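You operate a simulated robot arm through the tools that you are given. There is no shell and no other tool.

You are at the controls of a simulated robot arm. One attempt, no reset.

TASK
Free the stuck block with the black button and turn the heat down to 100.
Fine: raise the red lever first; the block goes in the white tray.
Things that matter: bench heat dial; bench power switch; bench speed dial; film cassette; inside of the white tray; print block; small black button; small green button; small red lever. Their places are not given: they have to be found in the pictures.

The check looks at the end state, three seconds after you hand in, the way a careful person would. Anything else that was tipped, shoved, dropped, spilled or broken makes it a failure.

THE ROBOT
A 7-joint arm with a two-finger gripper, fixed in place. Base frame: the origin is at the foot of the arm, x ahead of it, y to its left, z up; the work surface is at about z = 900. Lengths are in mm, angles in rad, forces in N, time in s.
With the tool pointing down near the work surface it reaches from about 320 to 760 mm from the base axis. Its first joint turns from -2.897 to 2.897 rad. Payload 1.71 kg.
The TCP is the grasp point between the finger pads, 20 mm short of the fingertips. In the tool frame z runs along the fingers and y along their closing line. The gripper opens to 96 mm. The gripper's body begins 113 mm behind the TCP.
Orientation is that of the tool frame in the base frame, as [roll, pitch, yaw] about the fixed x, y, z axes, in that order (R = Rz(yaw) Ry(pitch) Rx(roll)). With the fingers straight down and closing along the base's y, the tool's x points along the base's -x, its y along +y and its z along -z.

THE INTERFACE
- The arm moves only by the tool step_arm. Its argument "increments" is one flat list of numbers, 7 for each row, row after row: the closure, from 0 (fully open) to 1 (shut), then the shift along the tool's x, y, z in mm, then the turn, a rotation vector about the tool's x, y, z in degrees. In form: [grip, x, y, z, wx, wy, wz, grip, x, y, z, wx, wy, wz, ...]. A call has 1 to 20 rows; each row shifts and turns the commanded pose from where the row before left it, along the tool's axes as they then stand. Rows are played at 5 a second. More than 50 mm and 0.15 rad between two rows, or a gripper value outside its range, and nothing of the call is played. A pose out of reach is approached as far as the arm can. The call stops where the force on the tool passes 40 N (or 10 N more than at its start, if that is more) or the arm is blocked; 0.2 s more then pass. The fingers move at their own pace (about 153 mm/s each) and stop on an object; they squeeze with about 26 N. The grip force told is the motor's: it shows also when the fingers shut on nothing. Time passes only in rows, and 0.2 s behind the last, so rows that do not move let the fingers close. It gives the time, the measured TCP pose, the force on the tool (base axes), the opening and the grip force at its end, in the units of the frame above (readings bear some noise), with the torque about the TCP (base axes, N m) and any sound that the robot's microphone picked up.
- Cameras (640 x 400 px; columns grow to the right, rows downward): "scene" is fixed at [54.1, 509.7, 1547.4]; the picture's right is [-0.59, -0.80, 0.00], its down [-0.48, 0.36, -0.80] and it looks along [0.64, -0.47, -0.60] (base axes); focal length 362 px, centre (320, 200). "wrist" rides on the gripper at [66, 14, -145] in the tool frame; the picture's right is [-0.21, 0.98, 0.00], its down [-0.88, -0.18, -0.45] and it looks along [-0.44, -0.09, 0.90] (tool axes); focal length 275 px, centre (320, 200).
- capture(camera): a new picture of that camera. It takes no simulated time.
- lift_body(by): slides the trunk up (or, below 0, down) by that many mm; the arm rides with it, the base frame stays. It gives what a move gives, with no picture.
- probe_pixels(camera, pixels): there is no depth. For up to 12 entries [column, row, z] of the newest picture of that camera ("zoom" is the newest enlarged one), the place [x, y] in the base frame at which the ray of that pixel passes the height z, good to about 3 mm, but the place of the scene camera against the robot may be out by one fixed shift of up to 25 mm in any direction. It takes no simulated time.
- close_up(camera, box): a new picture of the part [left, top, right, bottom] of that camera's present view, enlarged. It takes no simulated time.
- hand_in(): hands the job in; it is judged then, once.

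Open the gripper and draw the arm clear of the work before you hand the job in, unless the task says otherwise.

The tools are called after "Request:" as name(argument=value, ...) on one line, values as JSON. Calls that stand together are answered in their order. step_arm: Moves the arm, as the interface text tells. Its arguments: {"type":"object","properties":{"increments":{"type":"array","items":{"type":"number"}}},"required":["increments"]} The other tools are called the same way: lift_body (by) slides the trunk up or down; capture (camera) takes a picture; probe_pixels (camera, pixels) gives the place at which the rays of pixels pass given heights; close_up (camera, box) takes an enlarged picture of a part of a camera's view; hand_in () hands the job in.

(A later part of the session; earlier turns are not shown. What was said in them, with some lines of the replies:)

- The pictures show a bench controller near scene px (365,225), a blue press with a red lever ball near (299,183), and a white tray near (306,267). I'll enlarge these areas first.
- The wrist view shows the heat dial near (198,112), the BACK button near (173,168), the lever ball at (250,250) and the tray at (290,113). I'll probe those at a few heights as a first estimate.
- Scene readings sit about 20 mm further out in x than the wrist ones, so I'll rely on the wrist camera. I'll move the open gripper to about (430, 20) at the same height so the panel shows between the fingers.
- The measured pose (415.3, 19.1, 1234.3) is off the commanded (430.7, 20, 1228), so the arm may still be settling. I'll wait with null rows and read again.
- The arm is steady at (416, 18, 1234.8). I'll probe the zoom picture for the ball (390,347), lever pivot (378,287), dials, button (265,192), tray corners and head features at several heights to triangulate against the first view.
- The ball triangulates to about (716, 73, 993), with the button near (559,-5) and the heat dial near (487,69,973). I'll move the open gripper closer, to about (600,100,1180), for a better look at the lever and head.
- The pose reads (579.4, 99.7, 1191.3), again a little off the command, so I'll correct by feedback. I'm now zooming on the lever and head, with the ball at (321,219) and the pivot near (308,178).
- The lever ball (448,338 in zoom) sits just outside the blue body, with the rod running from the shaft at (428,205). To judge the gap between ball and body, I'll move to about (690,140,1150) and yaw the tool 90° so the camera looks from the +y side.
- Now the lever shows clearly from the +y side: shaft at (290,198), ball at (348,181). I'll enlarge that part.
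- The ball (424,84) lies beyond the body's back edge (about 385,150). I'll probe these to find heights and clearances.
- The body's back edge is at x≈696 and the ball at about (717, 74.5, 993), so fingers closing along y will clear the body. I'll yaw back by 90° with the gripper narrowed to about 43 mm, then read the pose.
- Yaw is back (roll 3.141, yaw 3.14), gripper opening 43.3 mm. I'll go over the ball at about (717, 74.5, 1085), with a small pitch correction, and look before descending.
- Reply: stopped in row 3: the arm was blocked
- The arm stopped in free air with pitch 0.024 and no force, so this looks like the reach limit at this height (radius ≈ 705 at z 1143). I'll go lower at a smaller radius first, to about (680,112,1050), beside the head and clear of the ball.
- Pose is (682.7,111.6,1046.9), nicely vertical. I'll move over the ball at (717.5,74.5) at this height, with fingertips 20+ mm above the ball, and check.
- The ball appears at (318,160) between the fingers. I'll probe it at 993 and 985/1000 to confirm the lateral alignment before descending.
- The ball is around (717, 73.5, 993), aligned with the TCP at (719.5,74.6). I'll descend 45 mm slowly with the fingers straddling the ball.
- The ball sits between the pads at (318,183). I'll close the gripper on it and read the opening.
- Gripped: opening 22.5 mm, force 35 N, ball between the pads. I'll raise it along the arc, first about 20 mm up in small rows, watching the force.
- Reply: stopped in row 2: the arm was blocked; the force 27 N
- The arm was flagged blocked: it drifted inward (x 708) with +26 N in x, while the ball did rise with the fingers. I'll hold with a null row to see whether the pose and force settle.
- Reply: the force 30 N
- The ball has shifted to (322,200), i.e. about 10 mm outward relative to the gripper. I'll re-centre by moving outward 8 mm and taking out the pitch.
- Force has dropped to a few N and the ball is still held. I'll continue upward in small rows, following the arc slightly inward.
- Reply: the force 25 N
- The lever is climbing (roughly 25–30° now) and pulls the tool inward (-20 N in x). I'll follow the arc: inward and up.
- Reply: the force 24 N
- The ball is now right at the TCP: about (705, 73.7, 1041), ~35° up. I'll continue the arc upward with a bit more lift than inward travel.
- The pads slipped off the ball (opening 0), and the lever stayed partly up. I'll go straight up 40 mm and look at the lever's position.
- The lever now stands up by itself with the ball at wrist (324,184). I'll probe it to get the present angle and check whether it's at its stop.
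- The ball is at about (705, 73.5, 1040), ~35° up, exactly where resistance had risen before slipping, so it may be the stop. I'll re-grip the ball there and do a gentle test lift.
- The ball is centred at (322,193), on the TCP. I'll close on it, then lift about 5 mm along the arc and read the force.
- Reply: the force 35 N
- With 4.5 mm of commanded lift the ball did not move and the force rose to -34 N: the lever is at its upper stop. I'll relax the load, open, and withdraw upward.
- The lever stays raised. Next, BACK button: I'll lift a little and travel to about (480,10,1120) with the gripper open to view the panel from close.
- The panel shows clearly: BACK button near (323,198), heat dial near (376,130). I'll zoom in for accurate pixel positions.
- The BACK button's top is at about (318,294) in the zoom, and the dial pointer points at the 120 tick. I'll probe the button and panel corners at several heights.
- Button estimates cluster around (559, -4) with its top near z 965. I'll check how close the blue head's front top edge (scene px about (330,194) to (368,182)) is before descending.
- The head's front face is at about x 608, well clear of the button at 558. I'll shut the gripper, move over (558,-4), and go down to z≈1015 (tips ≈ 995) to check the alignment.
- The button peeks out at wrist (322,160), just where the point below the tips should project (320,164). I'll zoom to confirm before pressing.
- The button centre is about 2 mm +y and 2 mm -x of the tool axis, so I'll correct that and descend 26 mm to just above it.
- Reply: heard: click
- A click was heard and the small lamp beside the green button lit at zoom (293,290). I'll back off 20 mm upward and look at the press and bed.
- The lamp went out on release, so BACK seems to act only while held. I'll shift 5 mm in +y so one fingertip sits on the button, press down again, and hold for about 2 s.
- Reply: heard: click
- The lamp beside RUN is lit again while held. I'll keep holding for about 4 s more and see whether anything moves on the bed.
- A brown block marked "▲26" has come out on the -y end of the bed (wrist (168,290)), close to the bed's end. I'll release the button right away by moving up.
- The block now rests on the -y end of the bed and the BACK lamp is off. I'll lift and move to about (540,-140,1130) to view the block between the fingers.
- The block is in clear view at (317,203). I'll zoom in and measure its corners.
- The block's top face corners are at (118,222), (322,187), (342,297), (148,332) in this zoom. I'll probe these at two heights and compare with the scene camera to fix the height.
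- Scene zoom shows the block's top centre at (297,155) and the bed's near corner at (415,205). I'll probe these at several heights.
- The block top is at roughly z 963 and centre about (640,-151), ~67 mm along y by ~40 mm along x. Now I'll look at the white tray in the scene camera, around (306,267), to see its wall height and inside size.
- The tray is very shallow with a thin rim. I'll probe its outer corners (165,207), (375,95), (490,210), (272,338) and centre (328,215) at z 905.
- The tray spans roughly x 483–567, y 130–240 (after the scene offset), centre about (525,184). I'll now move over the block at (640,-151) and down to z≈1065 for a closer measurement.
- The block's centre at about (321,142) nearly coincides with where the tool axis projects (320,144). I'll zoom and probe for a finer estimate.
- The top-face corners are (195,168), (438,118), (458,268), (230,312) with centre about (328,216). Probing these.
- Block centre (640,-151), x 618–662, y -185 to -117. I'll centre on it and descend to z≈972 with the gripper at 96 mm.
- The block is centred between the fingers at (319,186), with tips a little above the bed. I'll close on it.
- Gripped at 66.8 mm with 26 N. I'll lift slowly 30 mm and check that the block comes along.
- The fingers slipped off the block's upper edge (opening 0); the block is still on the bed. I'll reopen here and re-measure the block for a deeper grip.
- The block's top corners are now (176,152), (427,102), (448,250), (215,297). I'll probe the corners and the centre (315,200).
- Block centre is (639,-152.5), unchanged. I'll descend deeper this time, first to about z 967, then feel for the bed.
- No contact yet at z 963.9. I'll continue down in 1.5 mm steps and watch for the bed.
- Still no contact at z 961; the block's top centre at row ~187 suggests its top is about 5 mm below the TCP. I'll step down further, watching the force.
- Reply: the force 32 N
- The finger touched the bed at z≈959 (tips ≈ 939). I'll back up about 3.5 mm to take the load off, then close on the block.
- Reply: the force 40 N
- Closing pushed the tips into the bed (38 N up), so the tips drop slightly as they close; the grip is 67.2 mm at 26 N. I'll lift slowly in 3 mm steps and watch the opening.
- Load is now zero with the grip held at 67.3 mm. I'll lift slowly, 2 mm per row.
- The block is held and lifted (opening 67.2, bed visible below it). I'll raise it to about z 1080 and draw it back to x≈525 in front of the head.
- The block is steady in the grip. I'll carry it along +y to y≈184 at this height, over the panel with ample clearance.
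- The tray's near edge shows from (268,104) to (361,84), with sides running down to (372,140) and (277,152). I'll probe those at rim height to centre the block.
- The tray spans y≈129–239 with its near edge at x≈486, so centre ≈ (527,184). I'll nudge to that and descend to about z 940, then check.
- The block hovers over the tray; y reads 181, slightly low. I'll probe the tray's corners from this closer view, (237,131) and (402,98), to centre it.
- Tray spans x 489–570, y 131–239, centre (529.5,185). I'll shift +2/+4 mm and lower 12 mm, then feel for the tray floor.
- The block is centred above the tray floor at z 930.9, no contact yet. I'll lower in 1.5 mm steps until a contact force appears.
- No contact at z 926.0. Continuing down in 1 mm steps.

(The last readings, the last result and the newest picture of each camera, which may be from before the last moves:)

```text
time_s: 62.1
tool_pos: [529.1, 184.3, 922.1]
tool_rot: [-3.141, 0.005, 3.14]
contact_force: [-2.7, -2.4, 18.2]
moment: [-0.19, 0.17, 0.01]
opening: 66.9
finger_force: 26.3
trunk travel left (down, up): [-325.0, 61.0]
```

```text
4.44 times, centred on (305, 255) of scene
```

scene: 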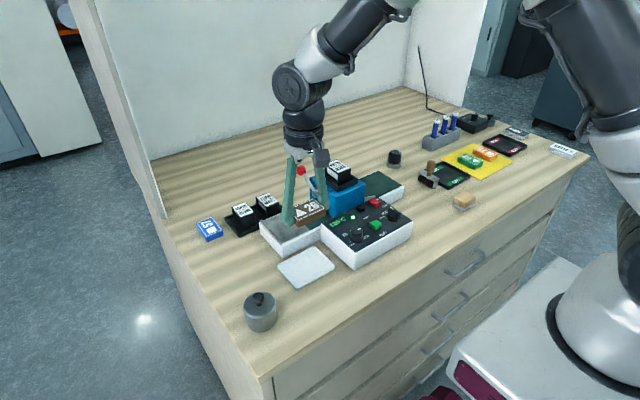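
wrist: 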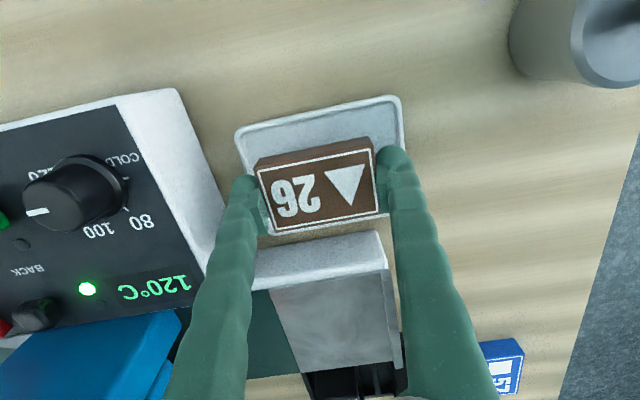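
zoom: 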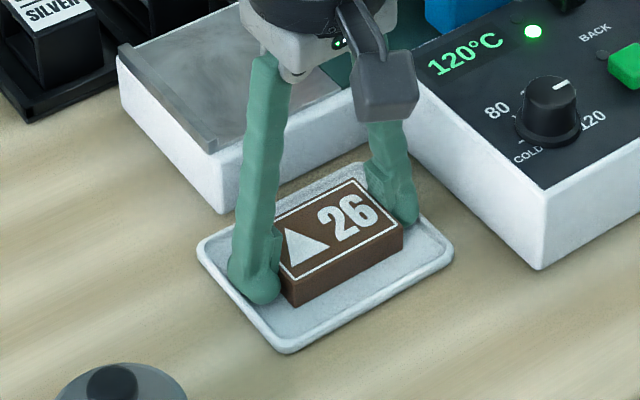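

Contact: 18 N at z 922.1, the block sits on the tray floor. I'll ease up 1.8 mm, open to about 76 mm (still inside the rim), then lift straight up.

Request:
step_arm(increments=[1, 0, 0, -1.8, 0, 0, 0, 0.26, 0, 0, 0, 0, 0, 0, 0.21, 0, 0, 0, 0, 0, 0, 0.21, 0, 0, 0, 0, 0, 0])

Request:
capture(camera="wrist")

```text
time_s: 63.1
tool_pos: [529.8, 185.0, 922.8]
tool_rot: [-3.141, 0.004, 3.14]
contact_force: [-0.2, 0.1, 0.1]
moment: [0.02, 0.02, -0.01]
opening: 75.6
finger_force: 0.0
trunk travel left (down, up): [-325.0, 61.0]
```

```text
taken
```

wrist: 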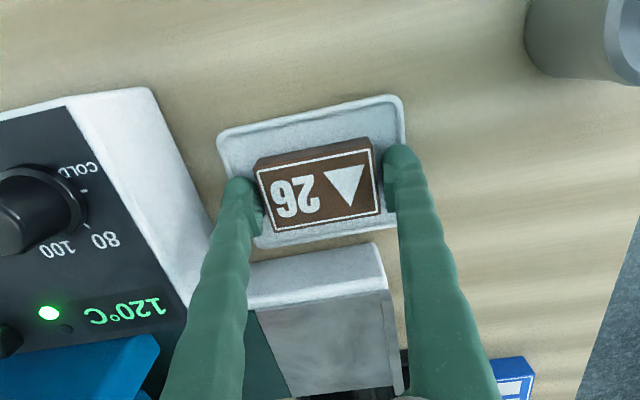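

Released at 75.6 mm with no force, the block flat inside the tray. I'll lift straight up 150 mm and then check.

Request:
step_arm(increments=[0.21, 0, 0, -6, 0, 0, 0, 0.21, 0, 0, -12, 0, 0, 0, 0.21, 0, 0, -30, 0, 0, 0, 0.21, 0, 0, -40, 0, 0, 0, 0.21, 0, 0, -40, 0, 0, 0, 0.21, 0, 0, -30, 0, 0, 0, 0.21, 0, 0, 0, 0, 0, 0])

Request:
capture(camera="wrist")

Request:
close_up(camera="scene", box=[240, 150, 430, 300])

```text
time_s: 64.7
tool_pos: [527.7, 183.5, 1081.9]
tool_rot: [-3.138, 0.004, 3.138]
contact_force: [0.1, -0.3, 0.4]
moment: [0.0, -0.05, -0.05]
opening: 75.7
finger_force: 0.1
trunk travel left (down, up): [-325.0, 61.0]
```

```text
taken
```

wrist: 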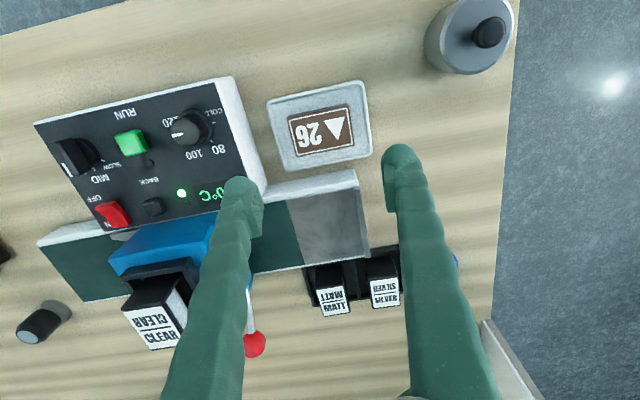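

```text
2.67 times, centred on (335, 225) of scene
```

zoom: 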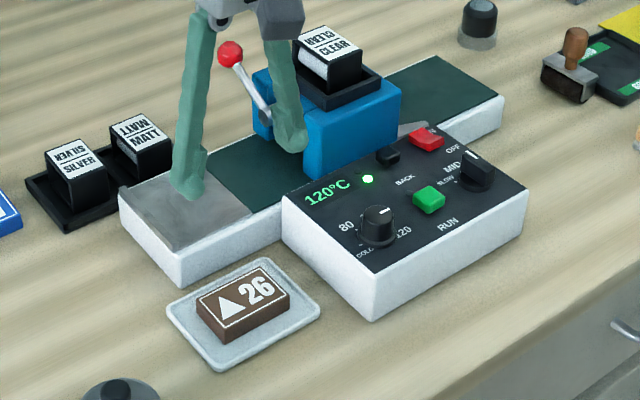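

The block lies in the tray, and everything else looks undisturbed. Now the heat dial: I'll move over it, to about (490,71,1075), and re-measure.

Request:
step_arm(increments=[0.21, 12.5, -37.5, 0, 0, 0, 0, 0.21, 12.5, -37.5, 0, 0, 0, 0, 0.21, 12.5, -37.5, 7, 0, 0, 0, 0.21, 0, 0, 0, 0, 0, 0, 0.21, 0, 0, 0, 0, 0, 0])

Request:
capture(camera="wrist")

Request:
close_up(camera="wrist", box=[250, 80, 400, 200])

```text
time_s: 65.9
tool_pos: [491.6, 72.2, 1073.8]
tool_rot: [-3.14, 0.005, 3.138]
contact_force: [0.6, -0.1, -0.1]
moment: [0.02, -0.04, 0.0]
opening: 75.8
finger_force: 0.1
trunk travel left (down, up): [-325.0, 61.0]
```

```text
taken
```

wrist: 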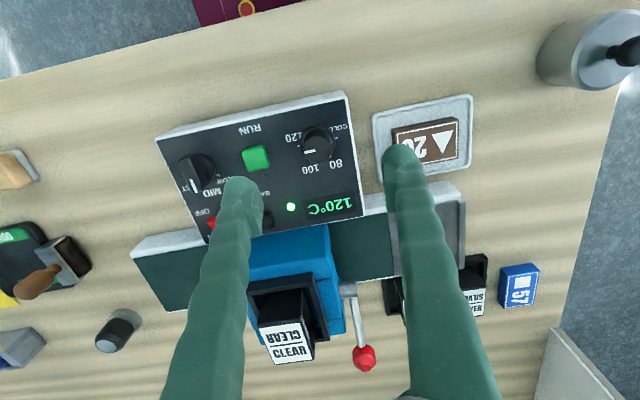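

```text
3.33 times, centred on (325, 140) of wrist
```

zoom: 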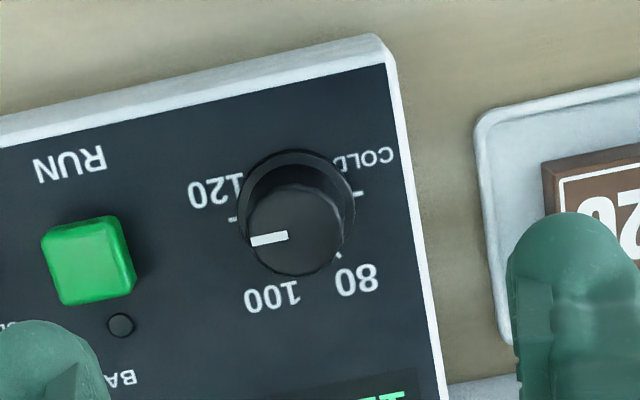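

The cap centre is at (290,233) in this zoom with its pointer at 120; ticks at (233,219), (338,255), (360,193). I'll probe the cap and skirt centres at a few heights.

Request:
probe_pixels(camera="zoom", pixels=[[290, 233, 975], [290, 233, 970], [290, 233, 965], [298, 200, 950], [298, 200, 945], [88, 240, 960], [440, 398, 950]])

```text
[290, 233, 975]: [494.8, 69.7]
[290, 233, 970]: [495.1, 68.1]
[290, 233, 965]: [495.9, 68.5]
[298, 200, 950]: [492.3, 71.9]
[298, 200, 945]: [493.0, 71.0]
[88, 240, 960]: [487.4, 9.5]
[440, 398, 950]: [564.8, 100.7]
```

The knob axis is at about (494.5, 70). I'll align to it, narrow the gripper to about 53 mm and go down to z≈1005 for a check.

Request:
step_arm(increments=[0.45, -3, -2.2, 10, 0, 0, 0, 0.45, 0, 0, 30, 0, 0, 0, 0.45, 0, 0, 28, 0, 0, 0, 0.45, 0, 0, 0, 0, 0, 0])

Request:
capture(camera="wrist")

Request:
close_up(camera="scene", box=[310, 180, 420, 270])

```text
time_s: 66.9
tool_pos: [494.0, 71.5, 1006.9]
tool_rot: [-3.14, 0.002, 3.14]
contact_force: [-0.1, 0.2, -0.5]
moment: [0.01, -0.02, 0.0]
opening: 52.9
finger_force: 0.2
trunk travel left (down, up): [-325.0, 61.0]
```

```text
taken
```

wrist: 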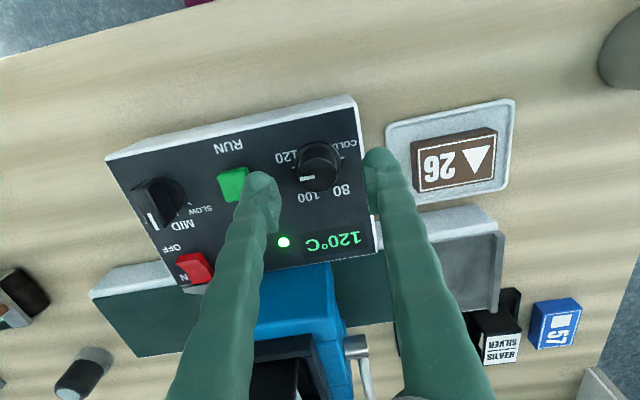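

```text
4.44 times, centred on (365, 225) of scene
```

zoom: 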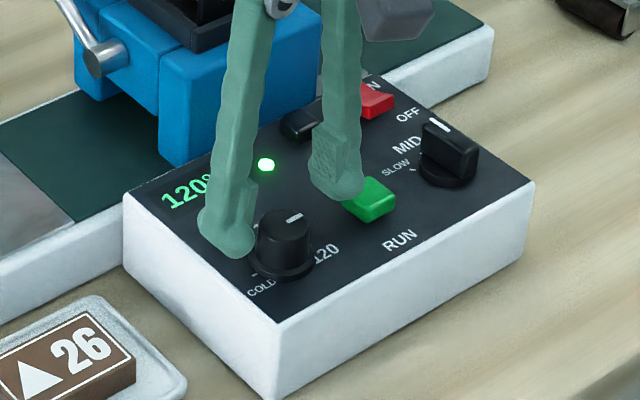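

The knob's cap is near (317,171) against an expected (320,170). I'll zoom to verify.

Request:
close_up(camera="wrist", box=[260, 120, 380, 220])

```text
4.00 times, centred on (320, 170) of wrist
```

zoom: 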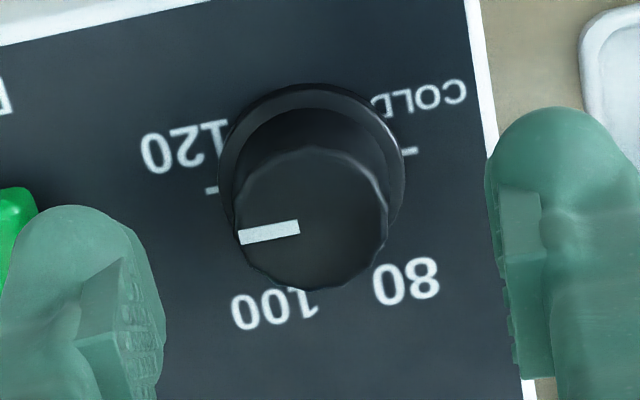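

The knob's skirt centre (312,165) matches the tool axis, and its top is near z 978. I'll shift 1 mm in -y and descend to z≈982 so the pads straddle the cap above the skirt.

Request:
step_arm(increments=[0.45, 0, -1.3, 10, 0, 0, 0, 0.45, 0, 0, 9, 0, 0, 0, 0.45, 0, 0, 5, 0, 0, 0, 0.45, 0, 0, 0, 0, 0, 0])

Request:
capture(camera="wrist")

Request:
close_up(camera="scene", box=[320, 190, 400, 260])

```text
time_s: 67.9
tool_pos: [495.5, 68.6, 982.7]
tool_rot: [-3.14, 0.003, 3.139]
contact_force: [0.4, -0.2, 0.5]
moment: [0.0, 0.0, 0.04]
opening: 52.7
finger_force: 0.0
trunk travel left (down, up): [-325.0, 61.0]
```

```text
taken
```

wrist: 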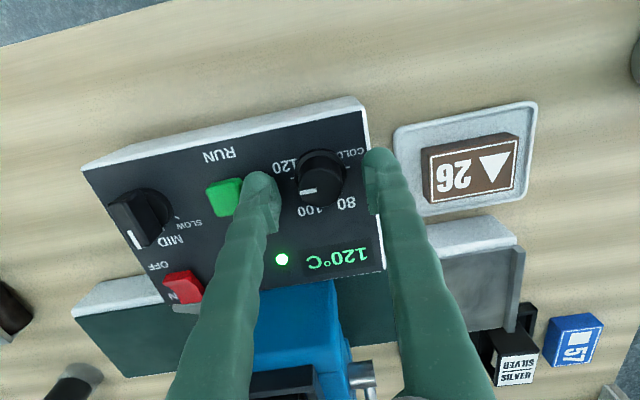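

```text
5.71 times, centred on (360, 225) of scene
```

zoom: 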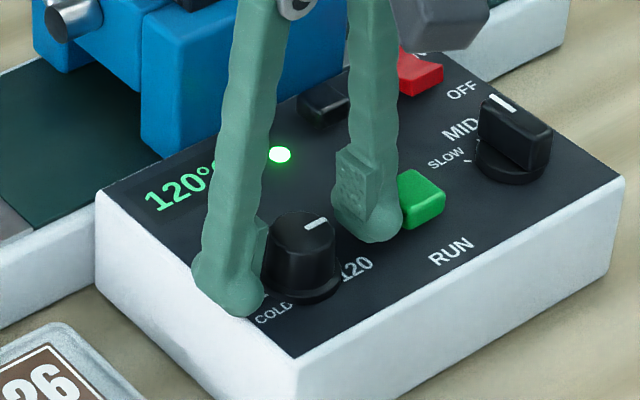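

The knob cap is centred between the pads (about (321,186)). I'll close onto the knob and check the force and opening.

Request:
step_arm(increments=[0.6, 0, 0, 0, 0, 0, 0, 1, 0, 0, 0, 0, 0, 0, 1, 0, 0, 0, 0, 0, 0])

Request:
close_up(camera="wrist", box=[240, 120, 400, 240])

Request:
close_up(camera="scene", box=[320, 190, 400, 260])

```text
time_s: 68.7
tool_pos: [494.1, 70.0, 982.7]
tool_rot: [-3.14, 0.003, 3.139]
contact_force: [-0.4, 3.3, -0.9]
moment: [0.05, -0.06, -0.03]
opening: 26.4
finger_force: 34.8
trunk travel left (down, up): [-325.0, 61.0]
```

```text
3.33 times, centred on (320, 180) of wrist
```

zoom: 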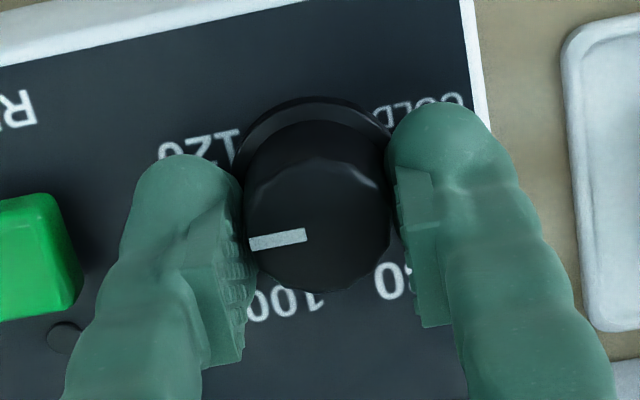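

```text
5.71 times, centred on (360, 225) of scene
```

zoom: 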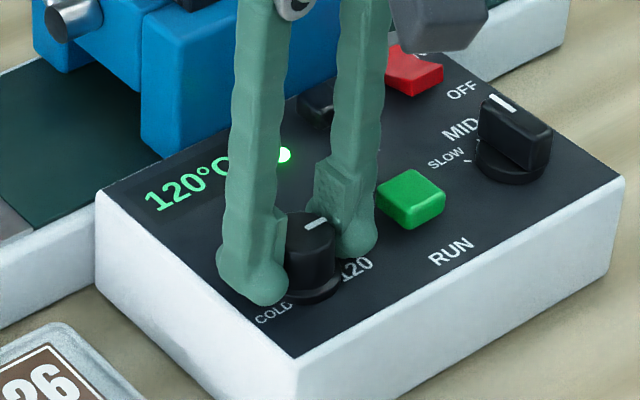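

The knob is held (26.4 mm, 35 N). To go from 120 to 100 the pointer must turn counter-clockwise seen from above, i.e. about tool -z; I'll turn 20° first and check.

Request:
step_arm(increments=[1, 0, 0, 0, 0, 0, -5, 1, 0, 0, 0, 0, 0, -5, 1, 0, 0, 0, 0, 0, -5, 1, 0, 0, 0, 0, 0, -5, 1, 0, 0, 0, 0, 0, 0])

Request:
close_up(camera="wrist", box=[220, 120, 420, 280])

Request:
close_up(camera="scene", box=[320, 190, 400, 260])

```text
time_s: 69.9
tool_pos: [493.4, 70.2, 982.2]
tool_rot: [-3.137, 0.002, -2.795]
contact_force: [-2.8, 9.0, 3.3]
moment: [0.12, 0.09, 0.01]
opening: 25.9
finger_force: 35.1
trunk travel left (down, up): [-325.0, 61.0]
```

```text
2.50 times, centred on (320, 200) of wrist
```

zoom: 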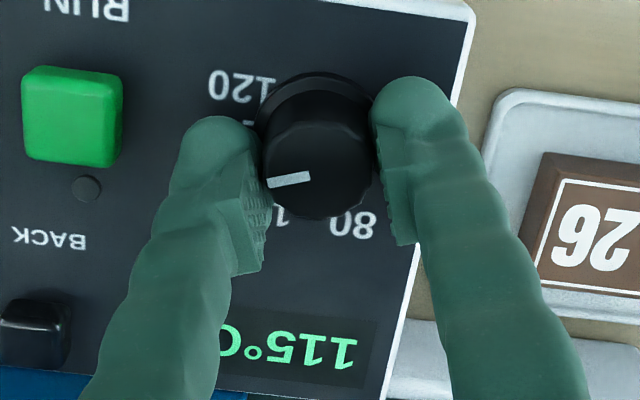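

```text
5.71 times, centred on (360, 225) of scene
```

zoom: 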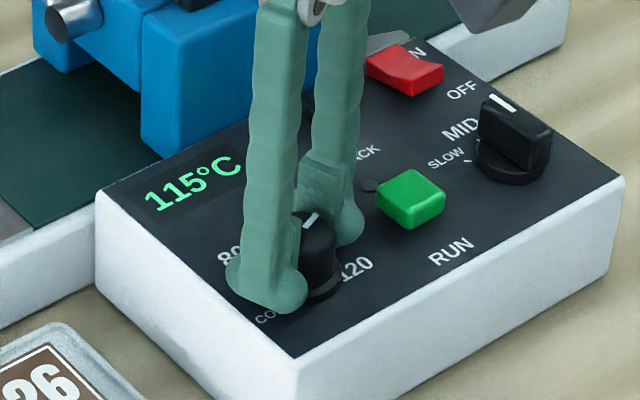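

The display now reads 115°C, so the direction is right (about 3° per degree of heat). I'll turn 35° more and check.

Request:
step_arm(increments=[1, 0, 0, 0, 0, 0, -5, 1, 0, 0, 0, 0, 0, -5, 1, 0, 0, 0, 0, 0, -5, 1, 0, 0, 0, 0, 0, -5, 1, 0, 0, 0, 0, 0, -5, 1, 0, 0, 0, 0, 0, -5, 1, 0, 0, 0, 0, 0, -5, 1, 0, 0, 0, 0, 0, 0])

Request:
close_up(camera="wrist", box=[220, 100, 420, 260])

Request:
close_up(camera="scene", box=[320, 190, 400, 260])

```text
time_s: 71.7
tool_pos: [493.6, 72.2, 983.2]
tool_rot: [-3.135, 0.001, -2.182]
contact_force: [-11.0, 20.4, 6.2]
moment: [0.4, 0.14, -0.05]
opening: 25.7
finger_force: 34.9
trunk travel left (down, up): [-325.0, 61.0]
```

```text
2.50 times, centred on (320, 180) of wrist
```

zoom: 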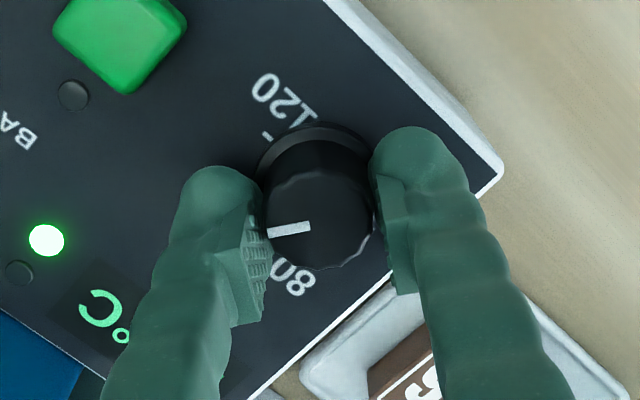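

```text
5.71 times, centred on (360, 225) of scene
```

zoom: 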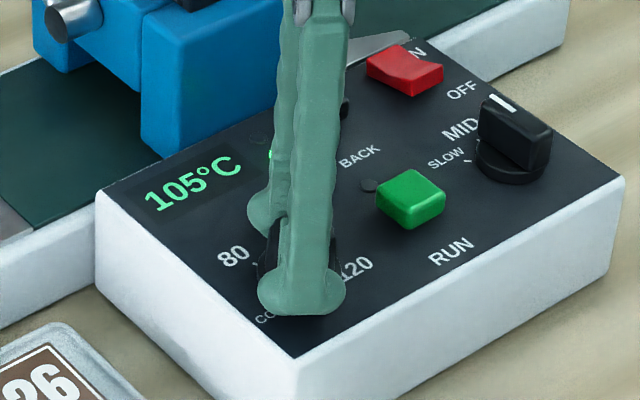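

The display reads 105°C after 55° of turn, with a side load building (-11, +20 N). I'll ease the tool about 2.5 mm toward the load and turn 5° more.

Request:
step_arm(increments=[1, -1.1, 2.2, 0, 0, 0, 0, 1, 0, 0, 0, 0, 0, -5, 1, 0, 0, 0, 0, 0, 0])

Request:
close_up(camera="scene", box=[320, 190, 400, 260])

Request:
close_up(camera="wrist", box=[220, 100, 420, 260])

```text
time_s: 72.5
tool_pos: [492.4, 71.0, 982.1]
tool_rot: [-3.137, 0.0, -2.095]
contact_force: [-3.7, 10.0, 5.2]
moment: [-0.05, 0.11, -0.02]
opening: 26.0
finger_force: 35.2
trunk travel left (down, up): [-325.0, 61.0]
```

```text
5.71 times, centred on (360, 225) of scene
```

zoom: 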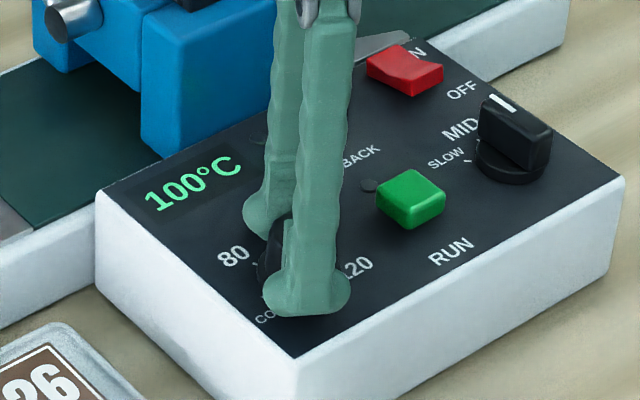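

```text
2.50 times, centred on (320, 180) of wrist
```

zoom: 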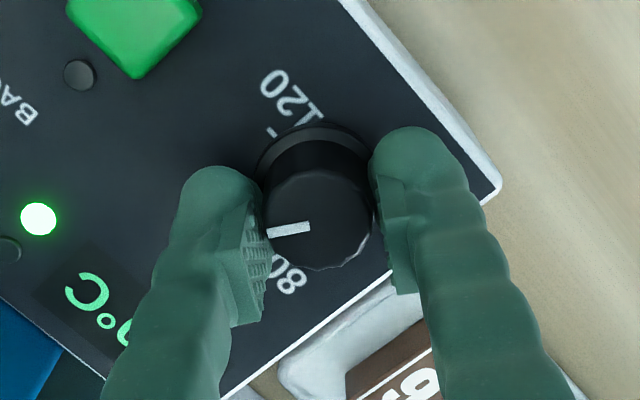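

The display now reads 100°C, with about 60° of turn and the tick geometry also giving about 60°. Since the display flipped a bit late, I'll add 2.5° to take up slip, then check that it still reads 100.

Request:
step_arm(increments=[1, -0.3, 0.8, 0, 0, 0, -2.5, 1, 0, 0, 0, 0, 0, 0, 1, 0, 0, 0, 0, 0, 0])

Request:
close_up(camera="scene", box=[320, 190, 400, 260])

Request:
close_up(camera="wrist", box=[270, 140, 370, 220])

```text
time_s: 73.3
tool_pos: [492.4, 71.9, 981.5]
tool_rot: [-3.136, 0.002, -2.052]
contact_force: [1.2, 3.5, 6.3]
moment: [-0.08, 0.03, -0.04]
opening: 25.8
finger_force: 34.6
trunk travel left (down, up): [-325.0, 61.0]
```

```text
5.71 times, centred on (360, 225) of scene
```

zoom: 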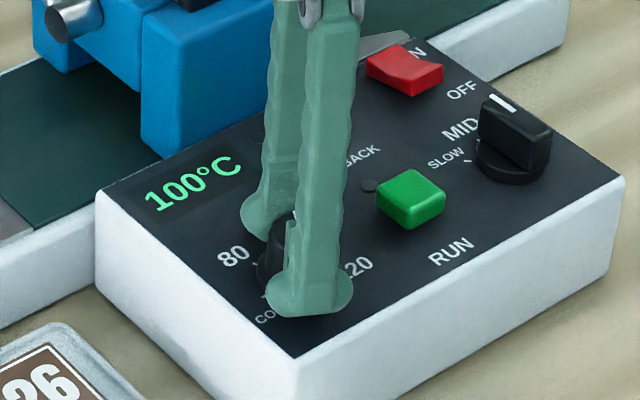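

```text
5.00 times, centred on (320, 180) of wrist
```

zoom: 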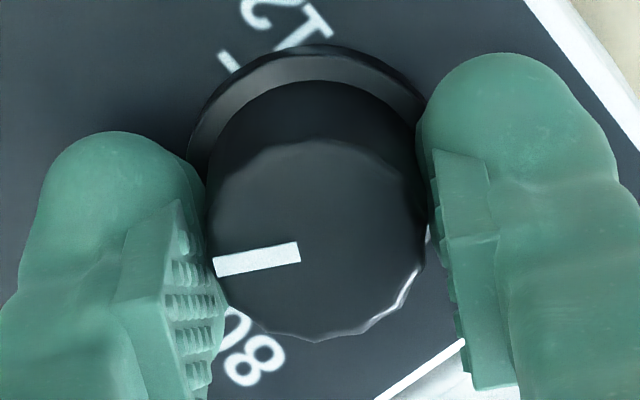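

The display still reads 100°C and the pointer has not slipped in the grip. I'll release the knob, opening to about 53 mm, and check display and pointer before lifting.

Request:
step_arm(increments=[0.6, 0, 0, 0, 0, 0, 0, 0.45, 0, 0, 0, 0, 0, 0, 0.45, 0, 0, -10, 0, 0, 0, 0.45, 0, 0, -20, 0, 0, 0, 0.45, 0, 0, -30, 0, 0, 0, 0.45, 0, 0, -30, 0, 0, 0, 0.45, 0, 0, 0, 0, 0, 0])

Request:
capture(camera="wrist")

Request:
close_up(camera="scene", box=[310, 180, 420, 260])

```text
time_s: 74.9
tool_pos: [491.6, 70.5, 1072.4]
tool_rot: [-3.139, -0.001, -2.054]
contact_force: [0.0, -0.2, -0.8]
moment: [0.06, -0.01, 0.04]
opening: 52.7
finger_force: 0.1
trunk travel left (down, up): [-325.0, 61.0]
```

```text
taken
```

wrist: 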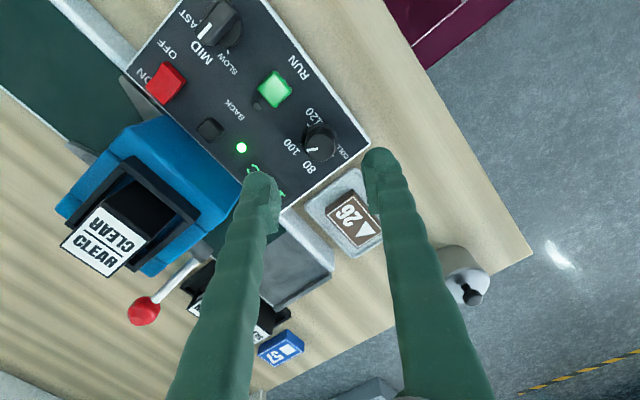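

```text
5.00 times, centred on (365, 220) of scene
```

zoom: 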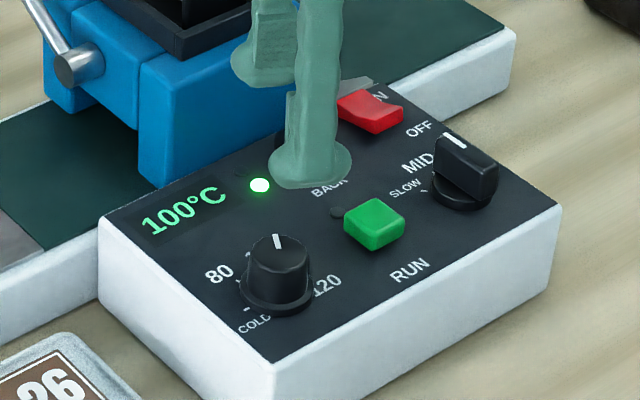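

The display holds 100°C after release. I'll zoom on the knob from the wrist at (322,140) to compare the pointer with the 100 tick.

Request:
close_up(camera="wrist", box=[280, 95, 380, 175])

```text
5.00 times, centred on (330, 135) of wrist
```

zoom: 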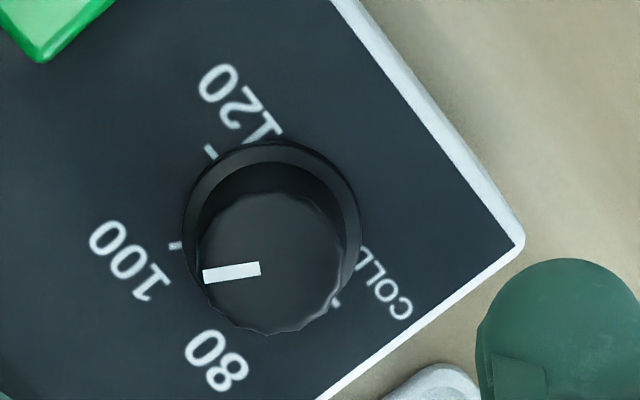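

The pointer (direction (-57,9)) is parallel to the 100 tick direction (-97,17), so the dial is on 100. I'll open the gripper and withdraw upward, then turn the wrist back.

Request:
step_arm(increments=[0.2, 0, 0, -30, 0, 0, 0, 0, 0, 0, -35, 0, 0, 0, 0, 0, 0, -35, 0, 0, 0, 0, 0, 0, 0, 0, 0, 8, 0, 0, 0, 0, 0, 0, 8, 0, 0, 0, 0, 0, 0, 8, 0, 0, 0, 0, 0, 0, 8, 0, 0, 0, 0, 0, 0, 8, 0, 0, 0, 0, 0, 0, 8, 0, 0, 0, 0, 0, 0, 8, 0, 0, 0, 0, 0, 0, 6.5, 0, 0, 0, 0, 0, 0, 0])

Request:
capture(camera="wrist")

Request:
capture(camera="scene")

```text
time_s: 77.5
tool_pos: [492.0, 72.6, 1170.6]
tool_rot: [-3.14, 0.005, 3.137]
contact_force: [0.3, -0.3, -0.1]
moment: [-0.01, -0.01, 0.01]
opening: 96.1
finger_force: 0.1
trunk travel left (down, up): [-325.0, 61.0]
```

```text
taken
```

wrist: 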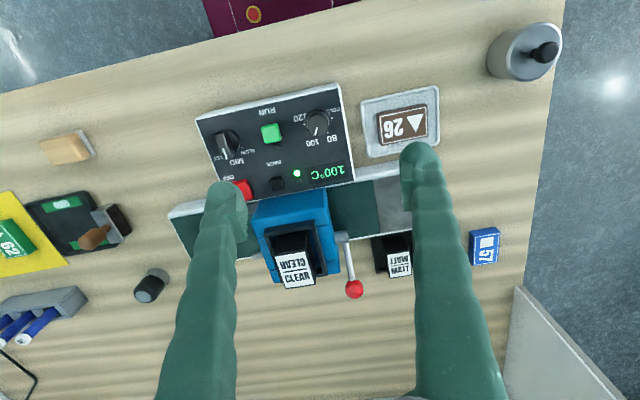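

```text
taken
```

scene: 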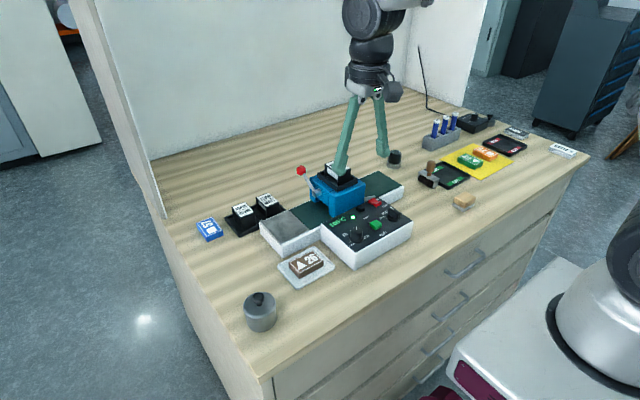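

Everything is in place: block in the tray, lever up, display 100°C. I'll move the arm further clear, back near its start pose, and do one last close look.

Request:
step_arm(increments=[0, -9, 40, -13, 0, 0, 0, 0, -9, 40, -13, 0, 0, 0, 0, -9, 40, -13, 0, 0, 0, 0, -9, 40, -13, 0, 0, 0, 0, 0, 0, 0, 0, 0, 0])

Request:
close_up(camera="scene", box=[220, 140, 430, 300])

Request:
capture(camera="wrist")

```text
time_s: 78.7
tool_pos: [527.2, 229.6, 1223.4]
tool_rot: [-3.14, 0.004, 3.14]
contact_force: [0.1, 0.4, -0.6]
moment: [0.01, -0.02, 0.03]
opening: 96.0
finger_force: 0.1
trunk travel left (down, up): [-325.0, 61.0]
```

```text
2.50 times, centred on (325, 220) of scene
```

zoom: 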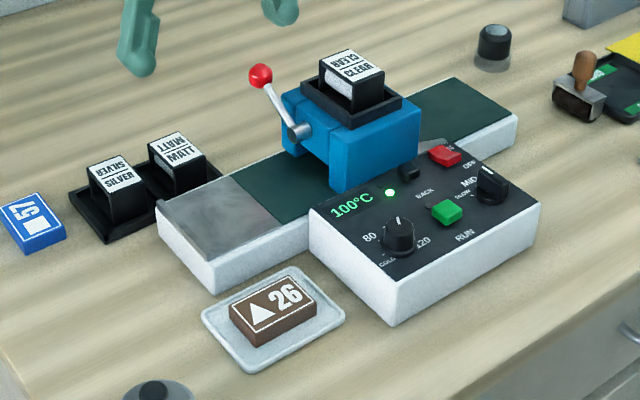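

```text
taken
```

wrist: 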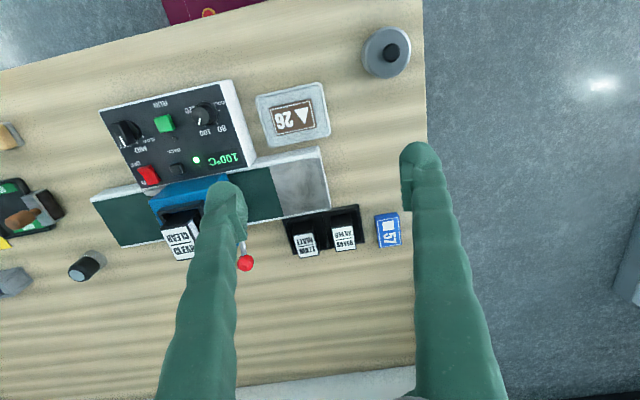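

The last pictures show the lever up (ball at zoom (260,76)) and block "26" flat in the white tray (272,310). The display reads 100°C, the other controls are unchanged, the gripper is open and the arm is clear, so I'm handing in.

Request:
hand_in()

```text
The job is handed in.
```

The job is done and handed in. The stuck block is free and lying in the white tray, and the heat is down to 100.

- **Lever:** I raised the red lever first, to its upper stop, and it stayed up. My grip slipped off it once on the way; I re-gripped and confirmed it was at the stop.
- **Block:** The black BACK button only works while held, so I held it for about five seconds until the block marked "26" came out on the bed. The first lift slipped off because the grip was too shallow. The second held, and the block now sits flat inside the tray rim.
- **Heat dial:** The display reads 100°C and the pointer lines up with the 100 mark.

In the last pictures nothing else had moved: the power switch, speed dial, green button and film cassettes looked the same as at the start. I left the gripper open and the arm clear, close to its starting position.
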